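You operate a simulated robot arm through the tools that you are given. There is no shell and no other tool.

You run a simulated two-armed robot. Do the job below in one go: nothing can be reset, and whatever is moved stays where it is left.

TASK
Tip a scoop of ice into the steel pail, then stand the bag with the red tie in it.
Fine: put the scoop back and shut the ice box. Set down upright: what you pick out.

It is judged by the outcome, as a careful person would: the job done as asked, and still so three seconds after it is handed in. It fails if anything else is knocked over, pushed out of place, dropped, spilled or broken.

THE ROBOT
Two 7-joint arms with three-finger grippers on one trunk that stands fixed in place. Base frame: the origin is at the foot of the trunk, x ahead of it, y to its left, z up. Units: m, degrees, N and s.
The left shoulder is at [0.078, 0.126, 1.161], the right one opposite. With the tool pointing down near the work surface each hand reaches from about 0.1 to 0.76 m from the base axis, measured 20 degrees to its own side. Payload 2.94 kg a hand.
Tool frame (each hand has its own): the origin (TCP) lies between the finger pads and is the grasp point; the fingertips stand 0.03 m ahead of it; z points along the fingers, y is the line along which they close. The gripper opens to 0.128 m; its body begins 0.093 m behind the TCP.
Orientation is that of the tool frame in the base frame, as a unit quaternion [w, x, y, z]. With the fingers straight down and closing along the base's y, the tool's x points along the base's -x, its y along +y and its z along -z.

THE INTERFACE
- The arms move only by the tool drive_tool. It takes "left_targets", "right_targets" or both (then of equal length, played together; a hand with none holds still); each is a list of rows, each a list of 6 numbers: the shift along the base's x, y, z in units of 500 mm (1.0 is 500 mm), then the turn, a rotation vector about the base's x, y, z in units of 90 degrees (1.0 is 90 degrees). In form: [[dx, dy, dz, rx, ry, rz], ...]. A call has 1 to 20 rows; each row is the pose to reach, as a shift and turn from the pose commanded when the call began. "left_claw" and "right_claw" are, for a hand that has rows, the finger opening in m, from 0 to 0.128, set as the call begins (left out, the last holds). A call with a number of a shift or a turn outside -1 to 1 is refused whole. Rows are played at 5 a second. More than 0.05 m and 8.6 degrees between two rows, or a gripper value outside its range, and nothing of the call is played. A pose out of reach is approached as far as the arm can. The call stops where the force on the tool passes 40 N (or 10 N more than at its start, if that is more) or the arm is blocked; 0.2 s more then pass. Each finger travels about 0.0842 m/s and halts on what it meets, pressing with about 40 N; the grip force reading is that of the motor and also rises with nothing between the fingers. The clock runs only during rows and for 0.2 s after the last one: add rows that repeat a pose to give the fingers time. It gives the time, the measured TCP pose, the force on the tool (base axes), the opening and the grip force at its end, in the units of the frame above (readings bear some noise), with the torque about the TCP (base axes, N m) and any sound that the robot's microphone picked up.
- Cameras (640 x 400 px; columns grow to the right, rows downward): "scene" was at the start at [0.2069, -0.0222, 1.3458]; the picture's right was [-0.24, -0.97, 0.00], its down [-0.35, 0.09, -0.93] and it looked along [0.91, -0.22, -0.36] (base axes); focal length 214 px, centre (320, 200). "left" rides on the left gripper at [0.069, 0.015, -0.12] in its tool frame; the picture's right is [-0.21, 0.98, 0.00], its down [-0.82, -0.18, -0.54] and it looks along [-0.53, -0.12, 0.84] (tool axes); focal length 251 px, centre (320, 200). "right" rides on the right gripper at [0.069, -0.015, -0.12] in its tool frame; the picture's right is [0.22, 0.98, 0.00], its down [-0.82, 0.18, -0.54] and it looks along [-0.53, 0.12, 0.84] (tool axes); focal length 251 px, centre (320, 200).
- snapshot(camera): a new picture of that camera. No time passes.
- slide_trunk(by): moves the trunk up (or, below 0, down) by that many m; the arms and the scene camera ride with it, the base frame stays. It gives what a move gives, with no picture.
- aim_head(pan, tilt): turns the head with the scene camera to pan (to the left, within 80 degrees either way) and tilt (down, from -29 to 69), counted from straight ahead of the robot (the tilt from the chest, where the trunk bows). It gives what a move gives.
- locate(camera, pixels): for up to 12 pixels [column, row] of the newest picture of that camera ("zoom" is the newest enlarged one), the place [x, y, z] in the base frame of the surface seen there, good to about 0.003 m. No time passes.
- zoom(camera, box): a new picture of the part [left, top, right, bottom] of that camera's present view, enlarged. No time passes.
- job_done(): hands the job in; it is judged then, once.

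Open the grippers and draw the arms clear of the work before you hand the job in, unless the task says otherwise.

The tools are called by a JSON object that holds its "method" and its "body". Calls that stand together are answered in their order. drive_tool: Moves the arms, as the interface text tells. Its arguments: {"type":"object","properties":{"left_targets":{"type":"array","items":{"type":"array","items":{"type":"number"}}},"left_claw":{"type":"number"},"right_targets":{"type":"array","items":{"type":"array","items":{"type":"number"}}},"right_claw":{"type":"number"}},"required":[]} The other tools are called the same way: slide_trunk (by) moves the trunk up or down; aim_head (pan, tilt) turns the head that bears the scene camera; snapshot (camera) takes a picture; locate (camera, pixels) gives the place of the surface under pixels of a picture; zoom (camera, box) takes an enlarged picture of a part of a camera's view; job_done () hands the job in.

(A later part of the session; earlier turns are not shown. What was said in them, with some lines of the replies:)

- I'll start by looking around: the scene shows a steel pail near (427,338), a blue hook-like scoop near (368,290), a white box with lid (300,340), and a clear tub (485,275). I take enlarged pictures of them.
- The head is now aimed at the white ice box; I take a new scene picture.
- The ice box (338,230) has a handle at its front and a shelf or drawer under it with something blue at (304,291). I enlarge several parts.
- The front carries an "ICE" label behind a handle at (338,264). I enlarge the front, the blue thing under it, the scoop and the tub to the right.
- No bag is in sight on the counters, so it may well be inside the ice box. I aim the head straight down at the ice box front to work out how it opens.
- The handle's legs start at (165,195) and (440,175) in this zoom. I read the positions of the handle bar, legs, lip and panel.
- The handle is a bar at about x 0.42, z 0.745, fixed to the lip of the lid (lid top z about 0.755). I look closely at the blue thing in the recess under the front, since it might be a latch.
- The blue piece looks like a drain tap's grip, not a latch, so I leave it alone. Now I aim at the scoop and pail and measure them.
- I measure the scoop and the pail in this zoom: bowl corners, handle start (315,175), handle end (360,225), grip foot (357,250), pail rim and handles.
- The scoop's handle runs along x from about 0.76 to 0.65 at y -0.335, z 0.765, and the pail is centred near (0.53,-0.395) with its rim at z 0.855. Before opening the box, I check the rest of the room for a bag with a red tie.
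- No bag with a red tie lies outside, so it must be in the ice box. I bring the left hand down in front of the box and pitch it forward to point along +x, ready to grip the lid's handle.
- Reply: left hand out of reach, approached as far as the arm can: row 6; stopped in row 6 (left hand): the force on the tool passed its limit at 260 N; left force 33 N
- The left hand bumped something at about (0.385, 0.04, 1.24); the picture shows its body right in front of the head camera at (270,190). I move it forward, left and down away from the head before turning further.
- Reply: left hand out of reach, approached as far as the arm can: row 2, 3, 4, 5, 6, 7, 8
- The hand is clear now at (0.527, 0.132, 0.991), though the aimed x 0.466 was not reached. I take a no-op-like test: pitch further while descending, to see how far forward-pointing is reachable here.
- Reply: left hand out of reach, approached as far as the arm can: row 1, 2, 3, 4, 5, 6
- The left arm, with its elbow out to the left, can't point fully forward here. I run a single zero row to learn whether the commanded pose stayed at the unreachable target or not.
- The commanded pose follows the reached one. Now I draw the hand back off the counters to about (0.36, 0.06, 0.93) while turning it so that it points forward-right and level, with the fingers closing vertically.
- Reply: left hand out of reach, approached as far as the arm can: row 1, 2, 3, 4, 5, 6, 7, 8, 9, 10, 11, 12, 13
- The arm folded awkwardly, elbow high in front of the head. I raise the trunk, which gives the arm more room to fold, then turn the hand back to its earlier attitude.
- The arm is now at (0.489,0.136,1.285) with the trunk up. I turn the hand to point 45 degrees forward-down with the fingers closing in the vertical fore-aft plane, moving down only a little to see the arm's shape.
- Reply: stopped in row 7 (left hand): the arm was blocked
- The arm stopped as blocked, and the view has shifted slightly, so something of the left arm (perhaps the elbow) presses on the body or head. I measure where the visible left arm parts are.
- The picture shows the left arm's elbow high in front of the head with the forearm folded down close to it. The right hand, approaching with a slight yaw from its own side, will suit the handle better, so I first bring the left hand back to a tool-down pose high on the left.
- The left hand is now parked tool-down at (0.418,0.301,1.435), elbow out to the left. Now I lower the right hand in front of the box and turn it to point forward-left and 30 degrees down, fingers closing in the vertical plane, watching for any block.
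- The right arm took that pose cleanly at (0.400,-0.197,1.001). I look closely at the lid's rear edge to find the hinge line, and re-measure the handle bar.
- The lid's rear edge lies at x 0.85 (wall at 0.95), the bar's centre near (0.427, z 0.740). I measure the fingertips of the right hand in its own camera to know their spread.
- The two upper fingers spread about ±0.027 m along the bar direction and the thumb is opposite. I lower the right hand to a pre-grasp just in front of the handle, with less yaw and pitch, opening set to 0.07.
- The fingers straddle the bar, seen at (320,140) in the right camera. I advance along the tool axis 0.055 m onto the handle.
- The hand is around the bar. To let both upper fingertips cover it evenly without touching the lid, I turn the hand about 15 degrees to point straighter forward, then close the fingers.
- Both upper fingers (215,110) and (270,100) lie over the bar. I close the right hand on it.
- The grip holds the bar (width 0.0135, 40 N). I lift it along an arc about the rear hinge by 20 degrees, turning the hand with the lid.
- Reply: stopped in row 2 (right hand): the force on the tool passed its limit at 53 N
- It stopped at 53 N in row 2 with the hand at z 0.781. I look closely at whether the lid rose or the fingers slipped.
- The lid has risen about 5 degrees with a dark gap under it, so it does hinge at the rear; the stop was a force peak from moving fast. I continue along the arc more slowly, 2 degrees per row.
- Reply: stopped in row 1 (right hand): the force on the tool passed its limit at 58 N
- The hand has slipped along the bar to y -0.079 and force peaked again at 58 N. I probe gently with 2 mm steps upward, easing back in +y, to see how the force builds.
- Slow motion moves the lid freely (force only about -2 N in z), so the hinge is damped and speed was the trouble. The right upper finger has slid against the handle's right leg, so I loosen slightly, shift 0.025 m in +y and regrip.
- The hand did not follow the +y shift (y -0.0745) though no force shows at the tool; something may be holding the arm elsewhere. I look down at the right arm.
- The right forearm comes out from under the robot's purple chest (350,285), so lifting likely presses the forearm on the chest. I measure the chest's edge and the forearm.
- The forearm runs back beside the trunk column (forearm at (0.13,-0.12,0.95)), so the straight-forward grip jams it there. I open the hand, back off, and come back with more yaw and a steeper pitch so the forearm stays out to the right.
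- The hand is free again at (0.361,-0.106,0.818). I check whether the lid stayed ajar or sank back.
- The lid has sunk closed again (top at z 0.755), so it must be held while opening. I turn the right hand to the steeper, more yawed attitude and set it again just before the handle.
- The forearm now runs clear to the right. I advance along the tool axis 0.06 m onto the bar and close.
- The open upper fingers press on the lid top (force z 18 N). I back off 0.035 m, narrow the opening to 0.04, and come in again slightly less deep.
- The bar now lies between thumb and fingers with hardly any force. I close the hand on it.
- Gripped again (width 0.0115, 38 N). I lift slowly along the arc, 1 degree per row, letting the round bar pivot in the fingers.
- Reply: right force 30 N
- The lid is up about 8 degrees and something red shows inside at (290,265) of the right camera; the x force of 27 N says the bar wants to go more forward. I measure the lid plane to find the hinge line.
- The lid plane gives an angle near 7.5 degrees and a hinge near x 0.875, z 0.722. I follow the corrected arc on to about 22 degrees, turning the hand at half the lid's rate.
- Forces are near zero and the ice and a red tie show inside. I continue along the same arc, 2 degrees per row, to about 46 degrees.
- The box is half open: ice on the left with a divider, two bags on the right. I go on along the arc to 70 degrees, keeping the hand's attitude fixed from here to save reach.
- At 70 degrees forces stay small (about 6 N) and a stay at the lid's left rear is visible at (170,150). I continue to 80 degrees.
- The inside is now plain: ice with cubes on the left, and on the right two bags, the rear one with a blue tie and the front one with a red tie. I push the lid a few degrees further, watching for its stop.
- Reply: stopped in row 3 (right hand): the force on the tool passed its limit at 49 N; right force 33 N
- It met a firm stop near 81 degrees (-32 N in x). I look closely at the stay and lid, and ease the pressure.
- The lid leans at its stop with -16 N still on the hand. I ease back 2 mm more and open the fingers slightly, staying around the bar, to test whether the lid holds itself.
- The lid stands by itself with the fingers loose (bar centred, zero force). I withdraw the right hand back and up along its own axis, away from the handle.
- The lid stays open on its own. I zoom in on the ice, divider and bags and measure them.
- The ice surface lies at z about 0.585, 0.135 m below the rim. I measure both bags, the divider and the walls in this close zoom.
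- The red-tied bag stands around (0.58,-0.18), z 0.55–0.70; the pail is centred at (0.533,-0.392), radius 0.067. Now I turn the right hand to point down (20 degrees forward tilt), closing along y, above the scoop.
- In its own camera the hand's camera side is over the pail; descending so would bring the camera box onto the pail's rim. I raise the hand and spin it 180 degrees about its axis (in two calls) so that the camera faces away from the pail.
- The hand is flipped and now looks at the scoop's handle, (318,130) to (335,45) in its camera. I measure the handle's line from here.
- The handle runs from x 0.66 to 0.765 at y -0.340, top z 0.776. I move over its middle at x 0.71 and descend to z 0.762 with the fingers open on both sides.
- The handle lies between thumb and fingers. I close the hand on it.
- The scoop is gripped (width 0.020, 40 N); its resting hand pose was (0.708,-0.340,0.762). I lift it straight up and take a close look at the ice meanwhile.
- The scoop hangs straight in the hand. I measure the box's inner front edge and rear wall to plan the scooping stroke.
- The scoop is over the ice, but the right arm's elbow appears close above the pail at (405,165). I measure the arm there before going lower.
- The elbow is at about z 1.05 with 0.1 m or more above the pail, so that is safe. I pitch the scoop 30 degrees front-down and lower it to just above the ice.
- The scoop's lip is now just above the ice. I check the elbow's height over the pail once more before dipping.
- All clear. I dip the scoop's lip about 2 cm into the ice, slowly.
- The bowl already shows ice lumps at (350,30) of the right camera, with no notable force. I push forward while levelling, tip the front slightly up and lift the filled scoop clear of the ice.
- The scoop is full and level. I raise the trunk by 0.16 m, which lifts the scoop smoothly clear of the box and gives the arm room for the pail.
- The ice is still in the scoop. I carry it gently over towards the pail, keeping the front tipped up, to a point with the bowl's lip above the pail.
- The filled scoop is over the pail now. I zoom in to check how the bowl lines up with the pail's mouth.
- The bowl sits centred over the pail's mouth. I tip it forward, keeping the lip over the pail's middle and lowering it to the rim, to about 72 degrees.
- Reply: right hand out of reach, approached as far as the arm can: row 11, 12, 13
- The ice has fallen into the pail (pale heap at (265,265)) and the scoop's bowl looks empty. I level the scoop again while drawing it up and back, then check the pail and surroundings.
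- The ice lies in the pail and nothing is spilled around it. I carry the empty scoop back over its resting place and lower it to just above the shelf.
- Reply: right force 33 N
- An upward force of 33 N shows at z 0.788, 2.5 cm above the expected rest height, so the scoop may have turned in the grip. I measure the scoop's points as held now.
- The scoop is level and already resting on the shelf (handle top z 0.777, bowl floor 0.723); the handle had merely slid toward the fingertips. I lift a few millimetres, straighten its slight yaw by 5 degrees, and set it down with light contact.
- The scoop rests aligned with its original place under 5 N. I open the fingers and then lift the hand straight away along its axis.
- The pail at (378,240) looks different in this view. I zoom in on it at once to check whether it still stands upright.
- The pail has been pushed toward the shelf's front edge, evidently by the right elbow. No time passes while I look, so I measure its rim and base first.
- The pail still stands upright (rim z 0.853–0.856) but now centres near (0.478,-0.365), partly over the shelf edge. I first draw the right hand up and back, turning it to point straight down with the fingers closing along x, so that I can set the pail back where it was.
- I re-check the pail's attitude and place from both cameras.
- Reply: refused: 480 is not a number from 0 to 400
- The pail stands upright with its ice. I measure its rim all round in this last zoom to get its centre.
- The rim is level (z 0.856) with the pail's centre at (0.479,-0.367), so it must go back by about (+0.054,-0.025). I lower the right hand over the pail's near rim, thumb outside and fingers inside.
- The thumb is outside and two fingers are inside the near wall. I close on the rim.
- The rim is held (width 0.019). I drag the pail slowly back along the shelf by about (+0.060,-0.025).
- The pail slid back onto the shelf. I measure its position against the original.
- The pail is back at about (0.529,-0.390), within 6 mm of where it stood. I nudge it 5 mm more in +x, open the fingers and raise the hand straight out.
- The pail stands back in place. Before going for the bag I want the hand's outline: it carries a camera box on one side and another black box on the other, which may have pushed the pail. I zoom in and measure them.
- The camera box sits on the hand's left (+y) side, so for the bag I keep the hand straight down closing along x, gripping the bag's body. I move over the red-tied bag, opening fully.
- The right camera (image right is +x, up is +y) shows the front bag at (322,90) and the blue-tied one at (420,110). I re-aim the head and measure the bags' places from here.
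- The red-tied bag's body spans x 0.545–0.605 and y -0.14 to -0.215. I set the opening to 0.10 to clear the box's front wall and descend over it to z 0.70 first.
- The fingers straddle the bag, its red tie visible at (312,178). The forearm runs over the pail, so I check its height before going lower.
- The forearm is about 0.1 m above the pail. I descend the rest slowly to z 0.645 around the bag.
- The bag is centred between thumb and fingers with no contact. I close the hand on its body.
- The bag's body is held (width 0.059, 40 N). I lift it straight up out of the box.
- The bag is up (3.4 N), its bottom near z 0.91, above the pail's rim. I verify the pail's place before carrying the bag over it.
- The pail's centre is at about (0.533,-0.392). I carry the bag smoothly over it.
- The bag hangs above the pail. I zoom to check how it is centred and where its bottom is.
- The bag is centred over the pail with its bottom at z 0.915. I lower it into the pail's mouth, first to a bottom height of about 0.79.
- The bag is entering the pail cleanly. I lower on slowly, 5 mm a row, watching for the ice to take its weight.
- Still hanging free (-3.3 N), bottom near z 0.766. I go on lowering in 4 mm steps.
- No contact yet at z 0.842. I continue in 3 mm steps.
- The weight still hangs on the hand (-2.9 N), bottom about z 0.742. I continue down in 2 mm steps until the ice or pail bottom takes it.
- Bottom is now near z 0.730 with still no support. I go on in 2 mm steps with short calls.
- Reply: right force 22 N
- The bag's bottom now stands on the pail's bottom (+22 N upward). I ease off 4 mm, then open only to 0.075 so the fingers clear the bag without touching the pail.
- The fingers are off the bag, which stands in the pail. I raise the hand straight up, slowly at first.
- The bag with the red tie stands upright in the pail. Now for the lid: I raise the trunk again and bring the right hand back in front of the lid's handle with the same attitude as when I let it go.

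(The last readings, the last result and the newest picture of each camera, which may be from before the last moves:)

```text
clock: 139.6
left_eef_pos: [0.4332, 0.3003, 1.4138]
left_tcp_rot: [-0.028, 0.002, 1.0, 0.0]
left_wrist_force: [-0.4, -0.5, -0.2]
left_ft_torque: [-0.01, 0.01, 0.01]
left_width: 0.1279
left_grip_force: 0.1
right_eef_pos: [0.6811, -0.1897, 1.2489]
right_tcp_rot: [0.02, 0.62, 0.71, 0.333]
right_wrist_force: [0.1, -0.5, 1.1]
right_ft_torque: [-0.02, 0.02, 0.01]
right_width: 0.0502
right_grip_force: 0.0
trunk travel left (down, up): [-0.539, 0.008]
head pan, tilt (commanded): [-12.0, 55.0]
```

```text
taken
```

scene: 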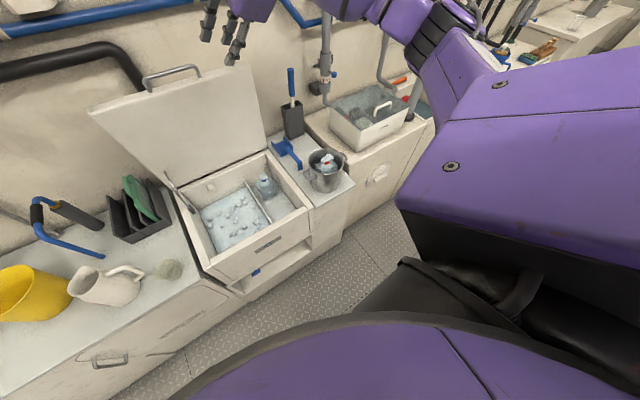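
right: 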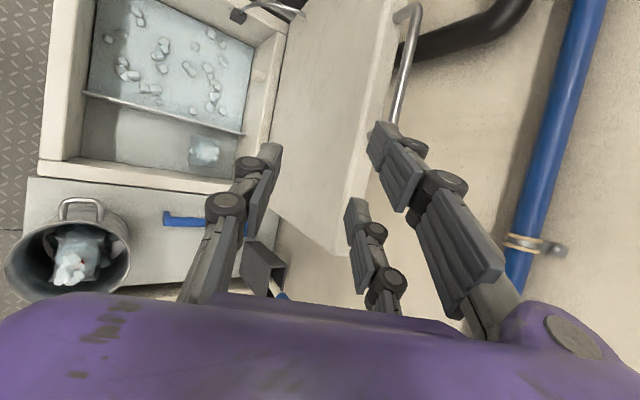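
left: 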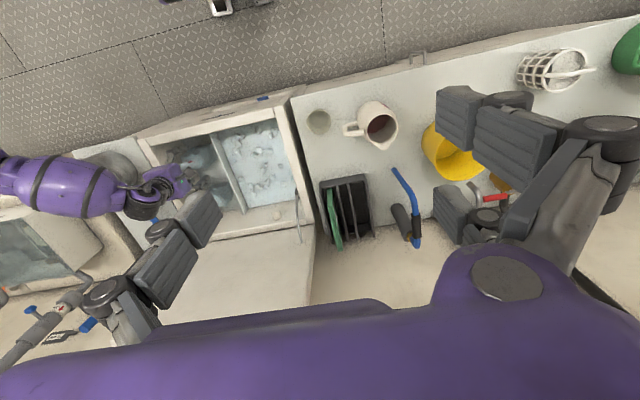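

The handle bar shows at (404,60) in the right camera. I measure it and look at the stay, to know what holds the lid.

{"method": "locate", "body": {"camera": "right", "pixels": [[410, 30], [406, 60], [400, 95], [397, 115], [380, 20], [345, 220], [350, 120]]}}

{"method": "zoom", "body": {"camera": "right", "box": [220, 0, 320, 60]}}

{"method": "zoom", "body": {"camera": "scene", "box": [140, 130, 240, 240]}}

{"method": "zoom", "body": {"camera": "scene", "box": [250, 120, 370, 220]}}

```text
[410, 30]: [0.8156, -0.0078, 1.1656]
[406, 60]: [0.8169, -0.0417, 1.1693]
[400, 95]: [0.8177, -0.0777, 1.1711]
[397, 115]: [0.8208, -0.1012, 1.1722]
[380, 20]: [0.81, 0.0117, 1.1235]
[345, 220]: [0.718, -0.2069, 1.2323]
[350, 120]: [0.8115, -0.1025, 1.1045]
```

```text
6.40 times, centred on (270, 30) of right
```

zoom: 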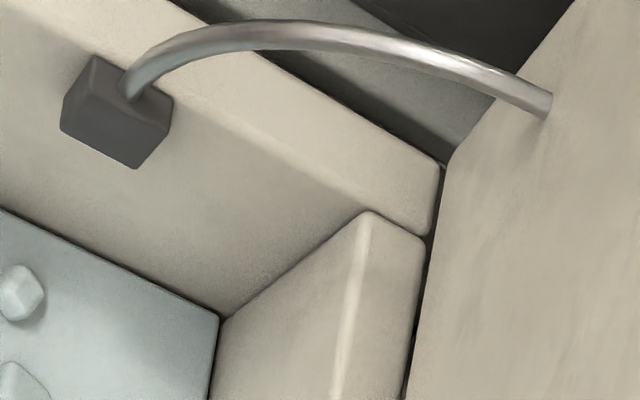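

```text
3.64 times, centred on (190, 185) of scene
```

zoom: 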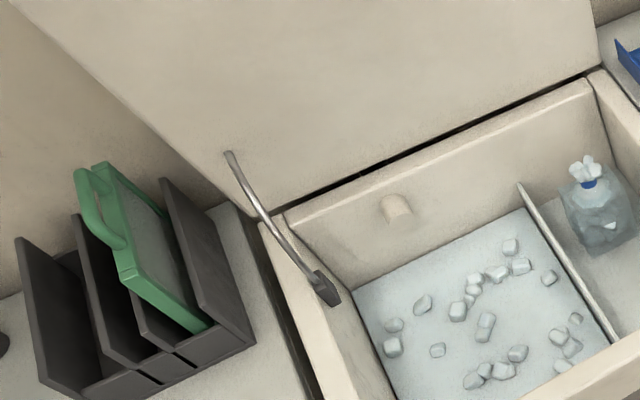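

```text
4.00 times, centred on (310, 170) of scene
```

zoom: 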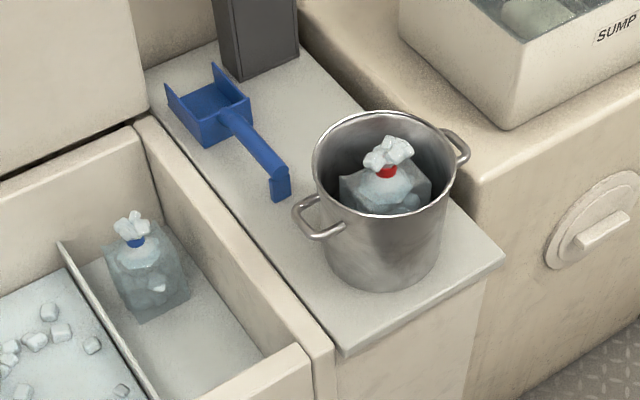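

The stay is a curved rod sliding through a block, so it should simply slide back. The bar's centre is near (0.821,-0.05,1.166); I move in along the tool axis to grip it as before.

{"method": "drive_tool", "body": {"right_targets": [[0.05, 0.049, -0.006, 0, 0, 0], [0.1, 0.098, -0.012, 0, 0, 0], [0.15, 0.147, -0.018, 0, 0, 0], [0.198, 0.195, -0.024, 0, 0, 0], [0.216, 0.213, -0.055, 0, 0, 0], [0.234, 0.231, -0.086, 0, 0, 0], [0.251, 0.249, -0.117, 0, 0, 0], [0.267, 0.267, -0.146, 0, 0, 0]]}}

{"method": "snapshot", "body": {"camera": "right"}}

```text
clock: 141.4
left_eef_pos: [0.4345, 0.3001, 1.4139]
left_tcp_rot: [-0.027, 0.001, 1.0, 0.001]
left_wrist_force: [0.6, 0.0, -0.4]
left_ft_torque: [-0.03, 0.02, -0.01]
left_width: 0.128
left_grip_force: 0.0
right_eef_pos: [0.8139, -0.0585, 1.1761]
right_tcp_rot: [0.02, 0.621, 0.709, 0.334]
right_wrist_force: [-0.9, 0.5, 0.3]
right_ft_torque: [0.0, -0.02, 0.01]
right_width: 0.0501
right_grip_force: 0.1
trunk travel left (down, up): [-0.539, 0.008]
head pan, tilt (commanded): [-12.0, 55.0]
```

```text
taken
```

right: 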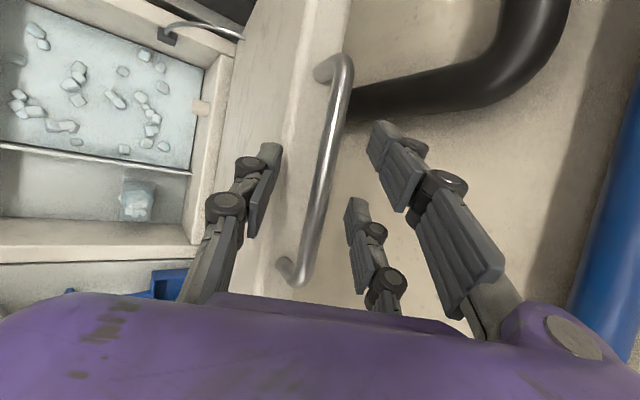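

The bar lies between thumb and fingers as before. I close the grip on it.

{"method": "drive_tool", "body": {"right_targets": [[0, 0, 0, 0, 0, 0], [0, 0, 0, 0, 0, 0], [0, 0, 0, 0, 0, 0], [0, 0, 0, 0, 0, 0]], "right_claw": 0.0}}

```text
clock: 142.4
left_eef_pos: [0.4328, 0.2996, 1.4128]
left_tcp_rot: [-0.027, 0.002, 1.0, 0.0]
left_wrist_force: [-0.1, 0.6, 0.4]
left_ft_torque: [0.03, 0.02, -0.03]
left_width: 0.1278
left_grip_force: 0.0
right_eef_pos: [0.8137, -0.0558, 1.1781]
right_tcp_rot: [0.021, 0.62, 0.709, 0.335]
right_wrist_force: [1.9, 0.9, 2.6]
right_ft_torque: [0.53, -0.08, -0.67]
right_width: 0.0115
right_grip_force: 38.3
trunk travel left (down, up): [-0.539, 0.008]
head pan, tilt (commanded): [-12.0, 55.0]
```

Gripped again (width 0.0115). I pull the lid forward along the arc by 3 degrees first, to feel whether the stay lets go.

{"method": "drive_tool", "body": {"right_targets": [[-0.0078, 0, -0.001, 0, 0, 0], [-0.0156, 0, -0.002, 0, 0, 0], [-0.0232, 0, -0.003, 0, 0, 0], [-0.031, 0, -0.0042, 0, 0, 0], [-0.0387, 0, -0.0054, 0, 0, 0], [-0.0464, 0, -0.0066, 0, 0, 0]]}}

{"method": "snapshot", "body": {"camera": "right"}}

```text
clock: 143.8
left_eef_pos: [0.4322, 0.2996, 1.4142]
left_tcp_rot: [-0.027, 0.002, 1.0, -0.001]
left_wrist_force: [-0.7, -0.9, -0.4]
left_ft_torque: [0.02, -0.01, -0.02]
left_width: 0.1281
left_grip_force: 0.1
right_eef_pos: [0.7896, -0.0565, 1.1727]
right_tcp_rot: [0.021, 0.619, 0.71, 0.335]
right_wrist_force: [1.0, -0.6, 10.1]
right_ft_torque: [0.93, -0.17, -0.5]
right_width: 0.0114
right_grip_force: 38.3
trunk travel left (down, up): [-0.539, 0.008]
head pan, tilt (commanded): [-12.0, 55.0]
```

```text
taken
```

right: 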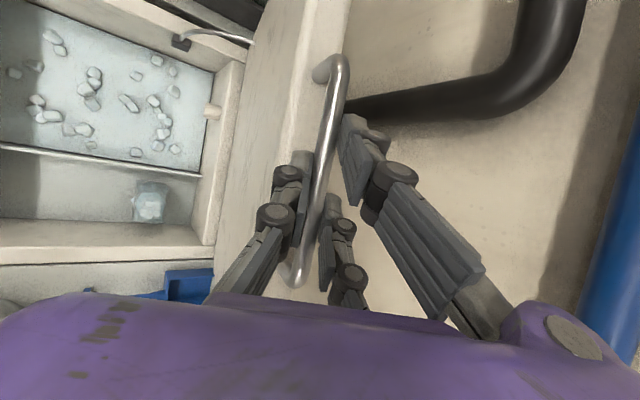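

The stay slides; the lid follows with about 10 N. I continue closing along the arc at 2 degrees per row down to about 46 degrees.

{"method": "drive_tool", "body": {"right_targets": [[-0.0308, 0, -0.0048, 0, 0, 0], [-0.0612, 0, -0.0118, 0, 0, 0], [-0.0916, 0, -0.0198, 0, 0, 0], [-0.1216, 0, -0.0288, 0, 0, 0], [-0.1512, 0, -0.039, 0, 0, 0], [-0.1804, 0, -0.05, 0, 0, 0], [-0.2092, 0, -0.0622, 0, 0, 0], [-0.2376, 0, -0.0754, 0, 0, 0], [-0.2656, 0, -0.0894, 0, 0, 0], [-0.293, 0, -0.1046, 0, 0, 0], [-0.32, 0, -0.1206, 0, 0, 0], [-0.3462, 0, -0.1376, 0, 0, 0], [-0.372, 0, -0.1554, 0, 0, 0], [-0.397, 0, -0.1742, 0, 0, 0], [-0.4214, 0, -0.1938, 0, 0, 0], [-0.4452, 0, -0.2142, 0, 0, 0]]}}

{"method": "snapshot", "body": {"camera": "right"}}

{"method": "snapshot", "body": {"camera": "scene"}}

```text
clock: 147.2
left_eef_pos: [0.433, 0.2991, 1.4128]
left_tcp_rot: [-0.027, 0.002, 1.0, 0.0]
left_wrist_force: [-0.3, -0.3, -1.0]
left_ft_torque: [0.0, 0.02, 0.0]
left_width: 0.128
left_grip_force: 0.1
right_eef_pos: [0.5667, -0.0581, 1.0652]
right_tcp_rot: [0.02, 0.62, 0.709, 0.334]
right_wrist_force: [-0.5, -1.3, 3.1]
right_ft_torque: [1.17, -0.07, -0.56]
right_width: 0.0117
right_grip_force: 38.6
trunk travel left (down, up): [-0.539, 0.008]
head pan, tilt (commanded): [-12.0, 55.0]
```

```text
taken
```

right: 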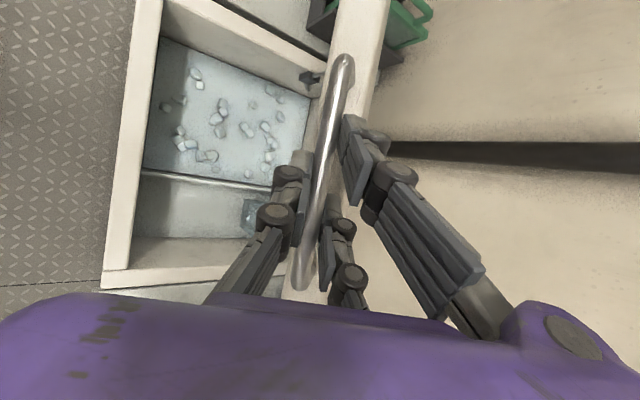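

```text
taken
```

scene: 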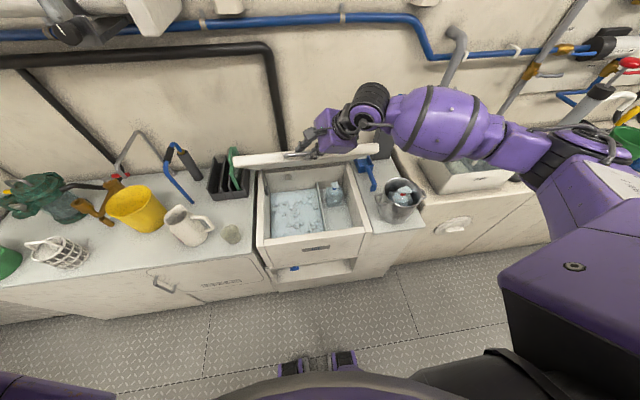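

Everything follows smoothly at 46 degrees. I continue closing along the arc, turning the hand back at half the lid's rate, down to 22 degrees.

{"method": "drive_tool", "body": {"right_targets": [[-0.0222, 0, -0.0204, 0, -0.0106, 0], [-0.045, 0, -0.0428, 0, -0.0217, 0], [-0.0668, 0, -0.0658, 0, -0.0328, 0], [-0.088, 0, -0.0898, 0, -0.0439, 0], [-0.1082, 0, -0.1142, 0, -0.055, 0], [-0.1276, 0, -0.1396, 0, -0.0661, 0], [-0.146, 0, -0.1654, 0, -0.0772, 0], [-0.1636, 0, -0.192, 0, -0.0883, 0], [-0.1804, 0, -0.219, 0, -0.0994, 0], [-0.196, 0, -0.2466, 0, -0.1106, 0], [-0.2108, 0, -0.2748, 0, -0.1217, 0], [-0.2244, 0, -0.3036, 0, -0.1328, 0]]}}

{"method": "snapshot", "body": {"camera": "scene"}}

{"method": "snapshot", "body": {"camera": "right"}}

```text
clock: 149.8
left_eef_pos: [0.4335, 0.2996, 1.4126]
left_tcp_rot: [-0.028, 0.002, 1.0, 0.0]
left_wrist_force: [0.2, 0.1, 0.2]
left_ft_torque: [0.04, -0.01, 0.0]
left_width: 0.128
left_grip_force: 0.1
right_eef_pos: [0.455, -0.0572, 0.9126]
right_tcp_rot: [0.094, 0.582, 0.703, 0.397]
right_wrist_force: [-1.2, -2.9, -0.6]
right_ft_torque: [0.92, 0.05, -0.55]
right_width: 0.0116
right_grip_force: 38.4
trunk travel left (down, up): [-0.539, 0.008]
head pan, tilt (commanded): [-12.0, 55.0]
```

```text
taken
```

scene: 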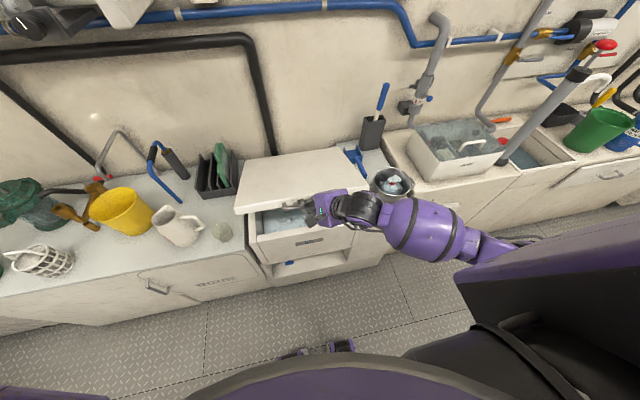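

```text
taken
```

right: 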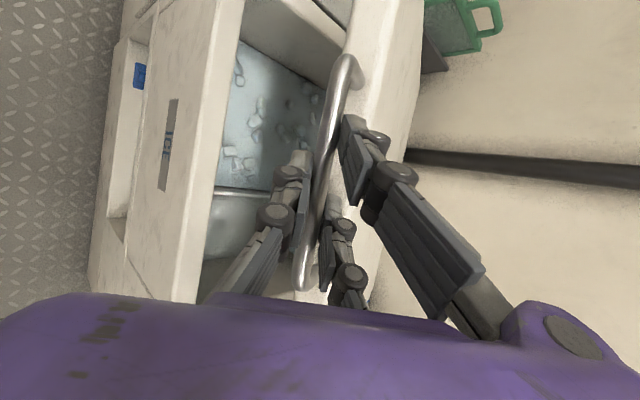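

At 22 degrees now. The forearm at (410,215) looks near the pail at (390,185), so I check the distance before going on.

{"method": "zoom", "body": {"camera": "scene", "box": [300, 140, 460, 270]}}

{"method": "locate", "body": {"camera": "scene", "pixels": [[395, 203], [405, 200], [385, 210], [420, 205], [440, 215], [370, 205], [460, 245], [390, 192], [400, 190]]}}

```text
3.08 times, centred on (380, 205) of scene
```

zoom: 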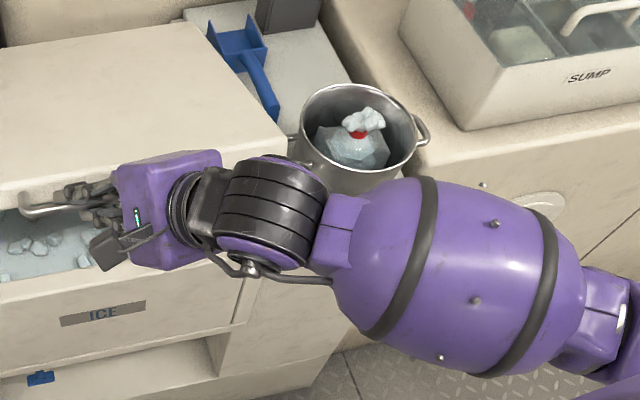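

```text
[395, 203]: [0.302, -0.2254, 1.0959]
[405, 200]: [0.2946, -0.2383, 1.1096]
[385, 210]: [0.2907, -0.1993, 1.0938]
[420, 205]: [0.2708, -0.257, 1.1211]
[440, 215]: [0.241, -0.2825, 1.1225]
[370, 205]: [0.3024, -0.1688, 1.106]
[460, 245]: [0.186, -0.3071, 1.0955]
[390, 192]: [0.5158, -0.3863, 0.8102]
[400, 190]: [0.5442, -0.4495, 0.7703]
```

The forearm is at x 0.3, well in front of the pail. I close on down to 6 degrees along the same arc.

{"method": "drive_tool", "body": {"right_targets": [[-0.0096, 0, -0.0218, 0, -0.0083, 0], [-0.0188, 0, -0.0438, 0, -0.0167, 0], [-0.0272, 0, -0.0662, 0, -0.025, 0], [-0.0352, 0, -0.0886, 0, -0.0333, 0], [-0.0426, 0, -0.1114, 0, -0.0417, 0], [-0.0492, 0, -0.1342, 0, -0.05, 0], [-0.0554, 0, -0.1572, 0, -0.0583, 0], [-0.061, 0, -0.1804, 0, -0.0667, 0], [-0.066, 0, -0.2038, 0, -0.075, 0], [-0.0688, 0, -0.2194, 0, -0.0806, 0], [-0.0726, 0, -0.2424, 0, -0.0806, 0]]}}

{"method": "snapshot", "body": {"camera": "right"}}

{"method": "zoom", "body": {"camera": "scene", "box": [220, 130, 440, 290]}}

```text
clock: 152.2
left_eef_pos: [0.4349, 0.2994, 1.4132]
left_tcp_rot: [-0.027, 0.001, 1.0, 0.0]
left_wrist_force: [0.3, -0.3, -0.2]
left_ft_torque: [-0.03, 0.0, -0.02]
left_width: 0.128
left_grip_force: 0.2
right_eef_pos: [0.4196, -0.0564, 0.7916]
right_tcp_rot: [0.138, 0.556, 0.696, 0.433]
right_wrist_force: [5.9, 0.9, -2.1]
right_ft_torque: [0.84, -0.09, -0.64]
right_width: 0.0115
right_grip_force: 38.1
trunk travel left (down, up): [-0.539, 0.008]
head pan, tilt (commanded): [-12.0, 55.0]
```

```text
taken
```

right: 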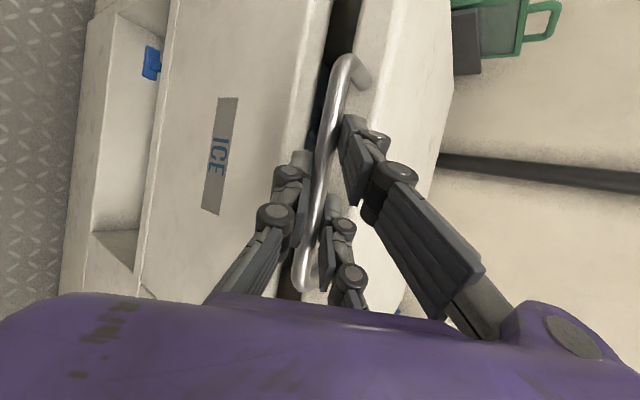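

```text
2.50 times, centred on (330, 210) of scene
```

zoom: 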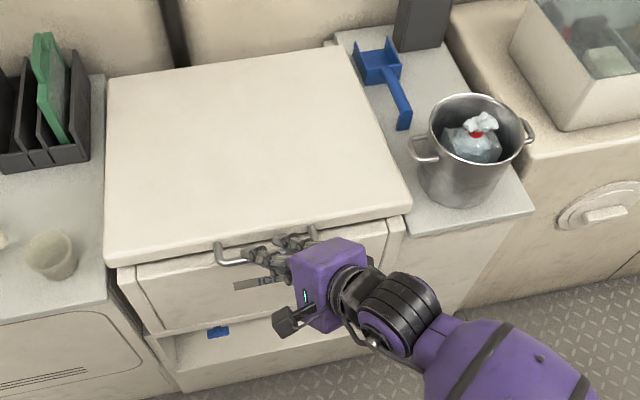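

Nearly shut. I lower the lid the last 6 degrees slowly, under a degree per row, so that it closes without a bang.

{"method": "drive_tool", "body": {"right_targets": [[-0.0016, 0, -0.0116, 0, 0, 0], [-0.003, 0, -0.0232, 0, 0, 0], [-0.0044, 0, -0.0348, 0, 0, 0], [-0.0056, 0, -0.0466, 0, 0, 0], [-0.0066, 0, -0.0584, 0, 0, 0], [-0.0074, 0, -0.07, 0, 0, 0], [-0.008, 0, -0.0816, 0, 0, 0], [-0.0086, 0, -0.09, 0, 0, 0]]}}

{"method": "snapshot", "body": {"camera": "right"}}

{"method": "zoom", "body": {"camera": "scene", "box": [220, 130, 440, 290]}}

```text
clock: 154.0
left_eef_pos: [0.4324, 0.2989, 1.4149]
left_tcp_rot: [-0.028, 0.002, 1.0, 0.0]
left_wrist_force: [-0.2, 1.0, 0.1]
left_ft_torque: [-0.01, -0.02, -0.01]
left_width: 0.1282
left_grip_force: 0.1
right_eef_pos: [0.4161, -0.0567, 0.7484]
right_tcp_rot: [0.138, 0.555, 0.696, 0.433]
right_wrist_force: [1.7, -5.6, 6.4]
right_ft_torque: [0.49, -0.01, -1.02]
right_width: 0.0111
right_grip_force: 38.3
trunk travel left (down, up): [-0.539, 0.008]
head pan, tilt (commanded): [-12.0, 55.0]
```

```text
taken
```

right: 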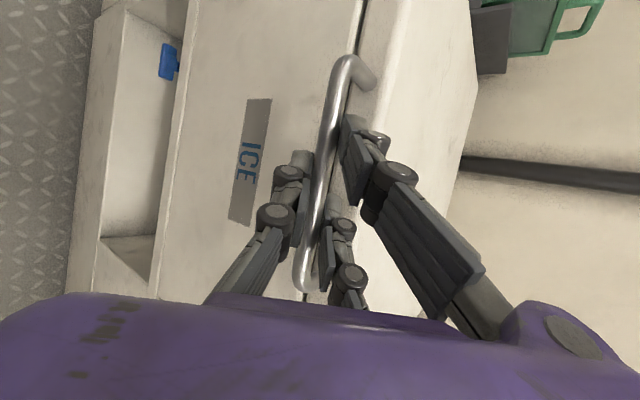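

```text
2.50 times, centred on (330, 210) of scene
```

zoom: 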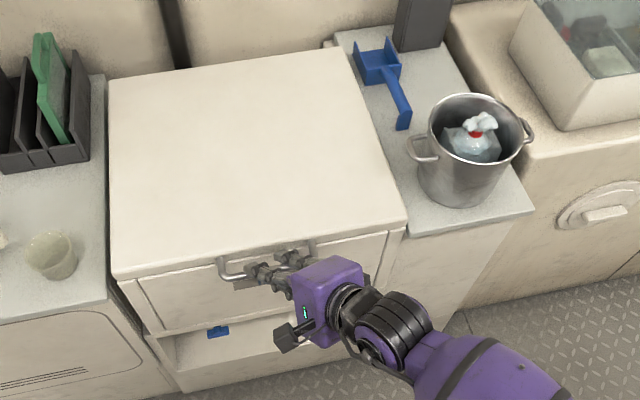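

The lid is shut (hand at the starting height 0.748, gap closed). I open the fingers just enough, back off along the tool axis, and then clear away.

{"method": "drive_tool", "body": {"right_targets": [[0, 0, 0, 0, 0, 0], [0, 0, 0, 0, 0, 0], [0, 0, 0, 0, 0, 0], [-0.017, -0.011, 0.0143, 0, 0, 0], [-0.034, -0.0225, 0.0287, 0, 0, 0], [-0.051, -0.034, 0.043, 0, 0, 0], [-0.068, -0.045, 0.0574, 0, 0, 0], [-0.1, -0.07, 0.085, 0, 0, 0]], "right_claw": 0.036}}

{"method": "snapshot", "body": {"camera": "right"}}

{"method": "zoom", "body": {"camera": "scene", "box": [220, 130, 440, 290]}}

```text
clock: 155.8
left_eef_pos: [0.432, 0.2992, 1.4147]
left_tcp_rot: [-0.027, 0.002, 1.0, 0.0]
left_wrist_force: [-0.2, -0.3, 0.2]
left_ft_torque: [0.0, -0.04, 0.0]
left_width: 0.1277
left_grip_force: 0.0
right_eef_pos: [0.3646, -0.0921, 0.7895]
right_tcp_rot: [0.138, 0.556, 0.695, 0.434]
right_wrist_force: [0.0, 0.3, 0.6]
right_ft_torque: [0.0, -0.01, -0.04]
right_width: 0.0359
right_grip_force: 0.1
trunk travel left (down, up): [-0.539, 0.008]
head pan, tilt (commanded): [-12.0, 55.0]
```

```text
taken
```

right: 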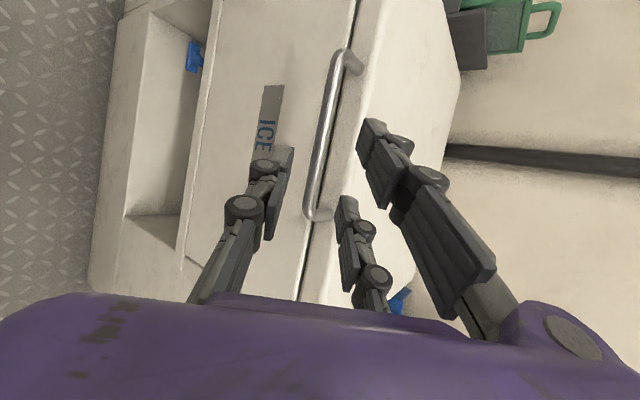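

```text
2.50 times, centred on (330, 210) of scene
```

zoom: 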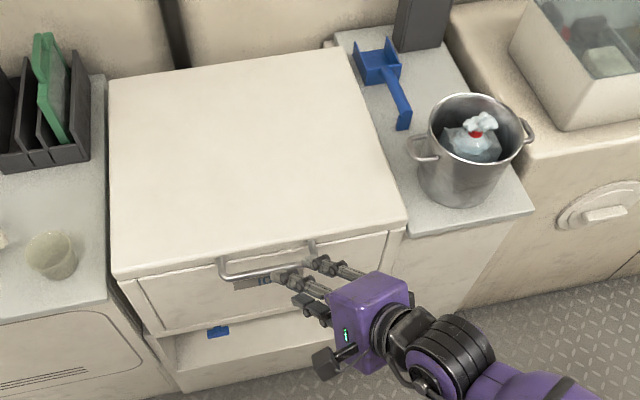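

The lid stays shut and the hand is free. I draw the right arm back and up, then return it to its tool-down pose with the gripper open.

{"method": "drive_tool", "body": {"right_targets": [[-0.01, -0.03, 0.04, 0, 0, 0], [-0.02, -0.07, 0.11, 0, 0, 0], [-0.03, -0.11, 0.19, 0, 0, 0], [-0.04, -0.15, 0.26, 0, 0, 0], [-0.04, -0.19, 0.33, 0, 0, 0], [-0.04, -0.22, 0.4, 0, 0, 0]]}}

{"method": "drive_tool", "body": {"right_targets": [[0, -0.007, 0.058, -0.0514, 0.0164, 0.0659], [0, -0.013, 0.117, -0.1028, 0.0327, 0.1317], [0, -0.02, 0.175, -0.1543, 0.0491, 0.1976], [0, -0.027, 0.233, -0.2057, 0.0654, 0.2634], [0, -0.033, 0.292, -0.2571, 0.0818, 0.3293], [0, -0.04, 0.35, -0.3085, 0.0981, 0.3952], [0, -0.047, 0.408, -0.3599, 0.1145, 0.461], [0, -0.053, 0.467, -0.4113, 0.1308, 0.5269], [0, -0.06, 0.525, -0.4628, 0.1472, 0.5927], [0, -0.067, 0.583, -0.5142, 0.1635, 0.6586], [0, -0.073, 0.642, -0.5656, 0.1799, 0.7244], [0, -0.08, 0.7, -0.617, 0.1962, 0.7903]], "right_claw": 0.128}}

{"method": "snapshot", "body": {"camera": "right"}}

{"method": "snapshot", "body": {"camera": "scene"}}

```text
clock: 157.2
left_eef_pos: [0.4322, 0.3, 1.4133]
left_tcp_rot: [-0.027, 0.002, 1.0, 0.0]
left_wrist_force: [-0.6, -0.5, 0.5]
left_ft_torque: [0.02, 0.0, -0.01]
left_width: 0.1281
left_grip_force: 0.1
right_eef_pos: [0.3452, -0.2038, 0.9903]
right_tcp_rot: [0.137, 0.556, 0.697, 0.432]
right_wrist_force: [-0.1, -1.0, -0.1]
right_ft_torque: [0.0, 0.0, -0.02]
right_width: 0.0361
right_grip_force: 0.1
trunk travel left (down, up): [-0.539, 0.008]
head pan, tilt (commanded): [-12.0, 55.0]
```

```text
clock: 159.8
left_eef_pos: [0.4334, 0.3007, 1.4123]
left_tcp_rot: [-0.027, 0.002, 1.0, 0.0]
left_wrist_force: [0.5, 0.0, -0.2]
left_ft_torque: [0.0, 0.0, -0.01]
left_width: 0.128
left_grip_force: 0.1
right_eef_pos: [0.345, -0.2413, 1.3415]
right_tcp_rot: [0.001, -0.002, 1.0, -0.003]
right_wrist_force: [0.3, -0.1, -0.6]
right_ft_torque: [0.01, -0.01, -0.01]
right_width: 0.1279
right_grip_force: 0.1
right hand out of reach, approached as far as the arm can: row 2
trunk travel left (down, up): [-0.539, 0.008]
head pan, tilt (commanded): [-12.0, 55.0]
```

```text
taken
```

right: 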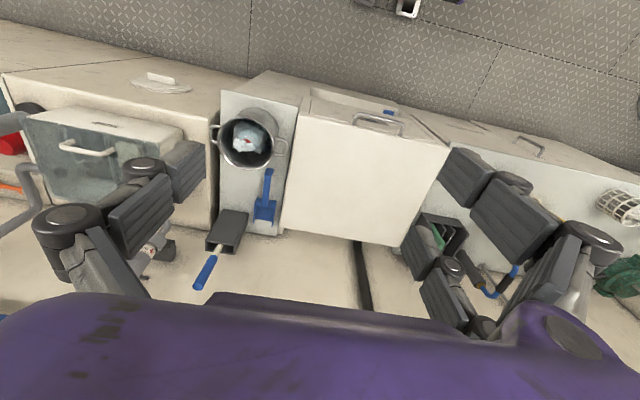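

```text
taken
```

scene: 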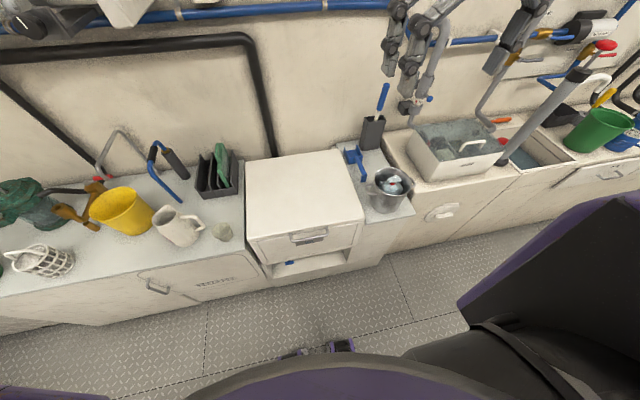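

The arms are clear. I inspect the final state: pail with bag, scoop, shut lid, and the neighbouring things.

{"method": "zoom", "body": {"camera": "scene", "box": [330, 110, 440, 230]}}

{"method": "locate", "body": {"camera": "zoom", "pixels": [[195, 255], [183, 220], [215, 215], [260, 260], [290, 285], [165, 190], [95, 205], [105, 225], [60, 165], [85, 130], [230, 310], [250, 190]]}}

{"method": "zoom", "body": {"camera": "right", "box": [190, 80, 310, 260]}}

{"method": "zoom", "body": {"camera": "scene", "box": [230, 130, 420, 290]}}

```text
3.33 times, centred on (385, 170) of scene
```

zoom: 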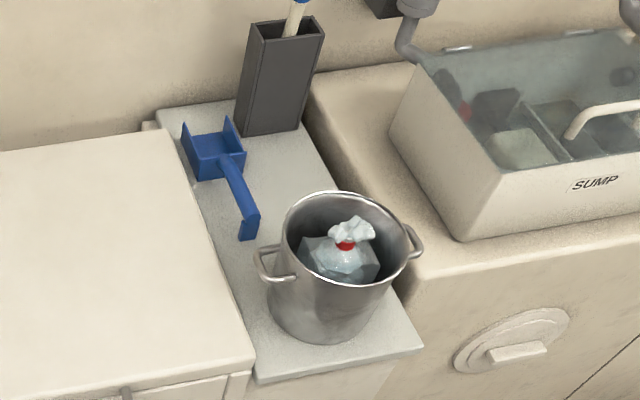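

```text
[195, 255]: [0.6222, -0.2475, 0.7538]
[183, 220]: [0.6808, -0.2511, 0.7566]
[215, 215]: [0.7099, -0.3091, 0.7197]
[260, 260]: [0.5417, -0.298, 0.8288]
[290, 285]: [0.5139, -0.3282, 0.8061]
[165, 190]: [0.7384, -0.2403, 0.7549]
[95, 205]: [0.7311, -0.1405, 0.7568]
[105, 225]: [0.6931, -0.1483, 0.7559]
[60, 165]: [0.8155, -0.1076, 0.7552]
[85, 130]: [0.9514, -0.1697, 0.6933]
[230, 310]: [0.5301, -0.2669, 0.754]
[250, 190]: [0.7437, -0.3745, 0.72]
```

```text
2.22 times, centred on (250, 170) of right
```

zoom: 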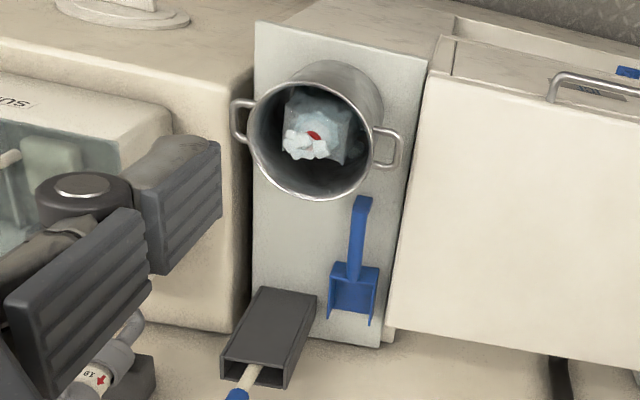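

```text
2.50 times, centred on (325, 210) of scene
```

zoom: 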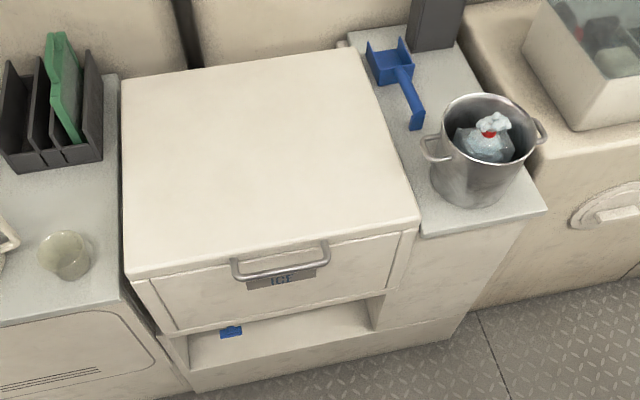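

The lid is shut (top at z 0.755 all over), the scoop is in its place and nothing is spilled. One last close look into the pail for the ice and the bag's stance.

{"method": "zoom", "body": {"camera": "scene", "box": [365, 160, 420, 215]}}

{"method": "zoom", "body": {"camera": "right", "box": [215, 100, 285, 170]}}

{"method": "locate", "body": {"camera": "scene", "pixels": [[388, 184], [390, 178], [381, 187], [397, 188]]}}

```text
7.27 times, centred on (392, 188) of scene
```

zoom: 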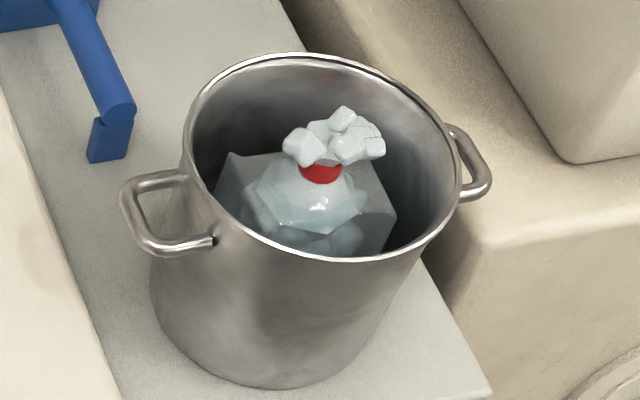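

```text
5.71 times, centred on (250, 135) of right
```

zoom: 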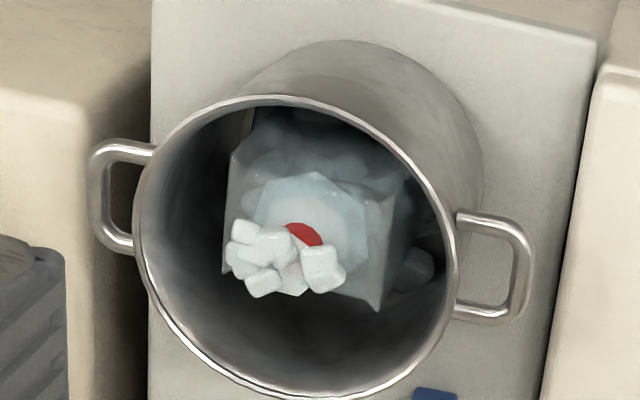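

```text
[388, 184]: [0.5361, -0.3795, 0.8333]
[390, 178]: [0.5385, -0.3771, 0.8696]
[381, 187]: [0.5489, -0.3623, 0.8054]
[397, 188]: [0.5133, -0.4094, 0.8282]
```

I've checked everything for the last time: the ice and the upright red-tied bag are in the pail, the scoop is back on its shelf, and the ice box is shut. Both grippers are open and the arms are clear, so I hand the job in.

{"method": "job_done", "body": {}}

```text
The job is handed in.
```

I tipped a scoop of ice into the steel pail and stood the red-tied bag upright in it. The scoop is back on its shelf and the ice box is shut. I handed the job in with both grippers open and both arms clear.

- **Pail moved:** my right hand pushed the pail about 6 cm toward the shelf's front edge while I was putting the scoop down. It stayed upright and lost no ice. I dragged it back to within a few millimetres of where it stood, but it is turned about 7 degrees from before.
- **Bag in the pail:** it stands on the pail's bottom with the ice around it.
- **Scoop:** it is within about a centimetre of its original spot.
- **Left hand bump:** early on, the left hand hit the robot's own head. No objects were touched.

I saw no ice spilled and nothing else out of place in the final pictures.
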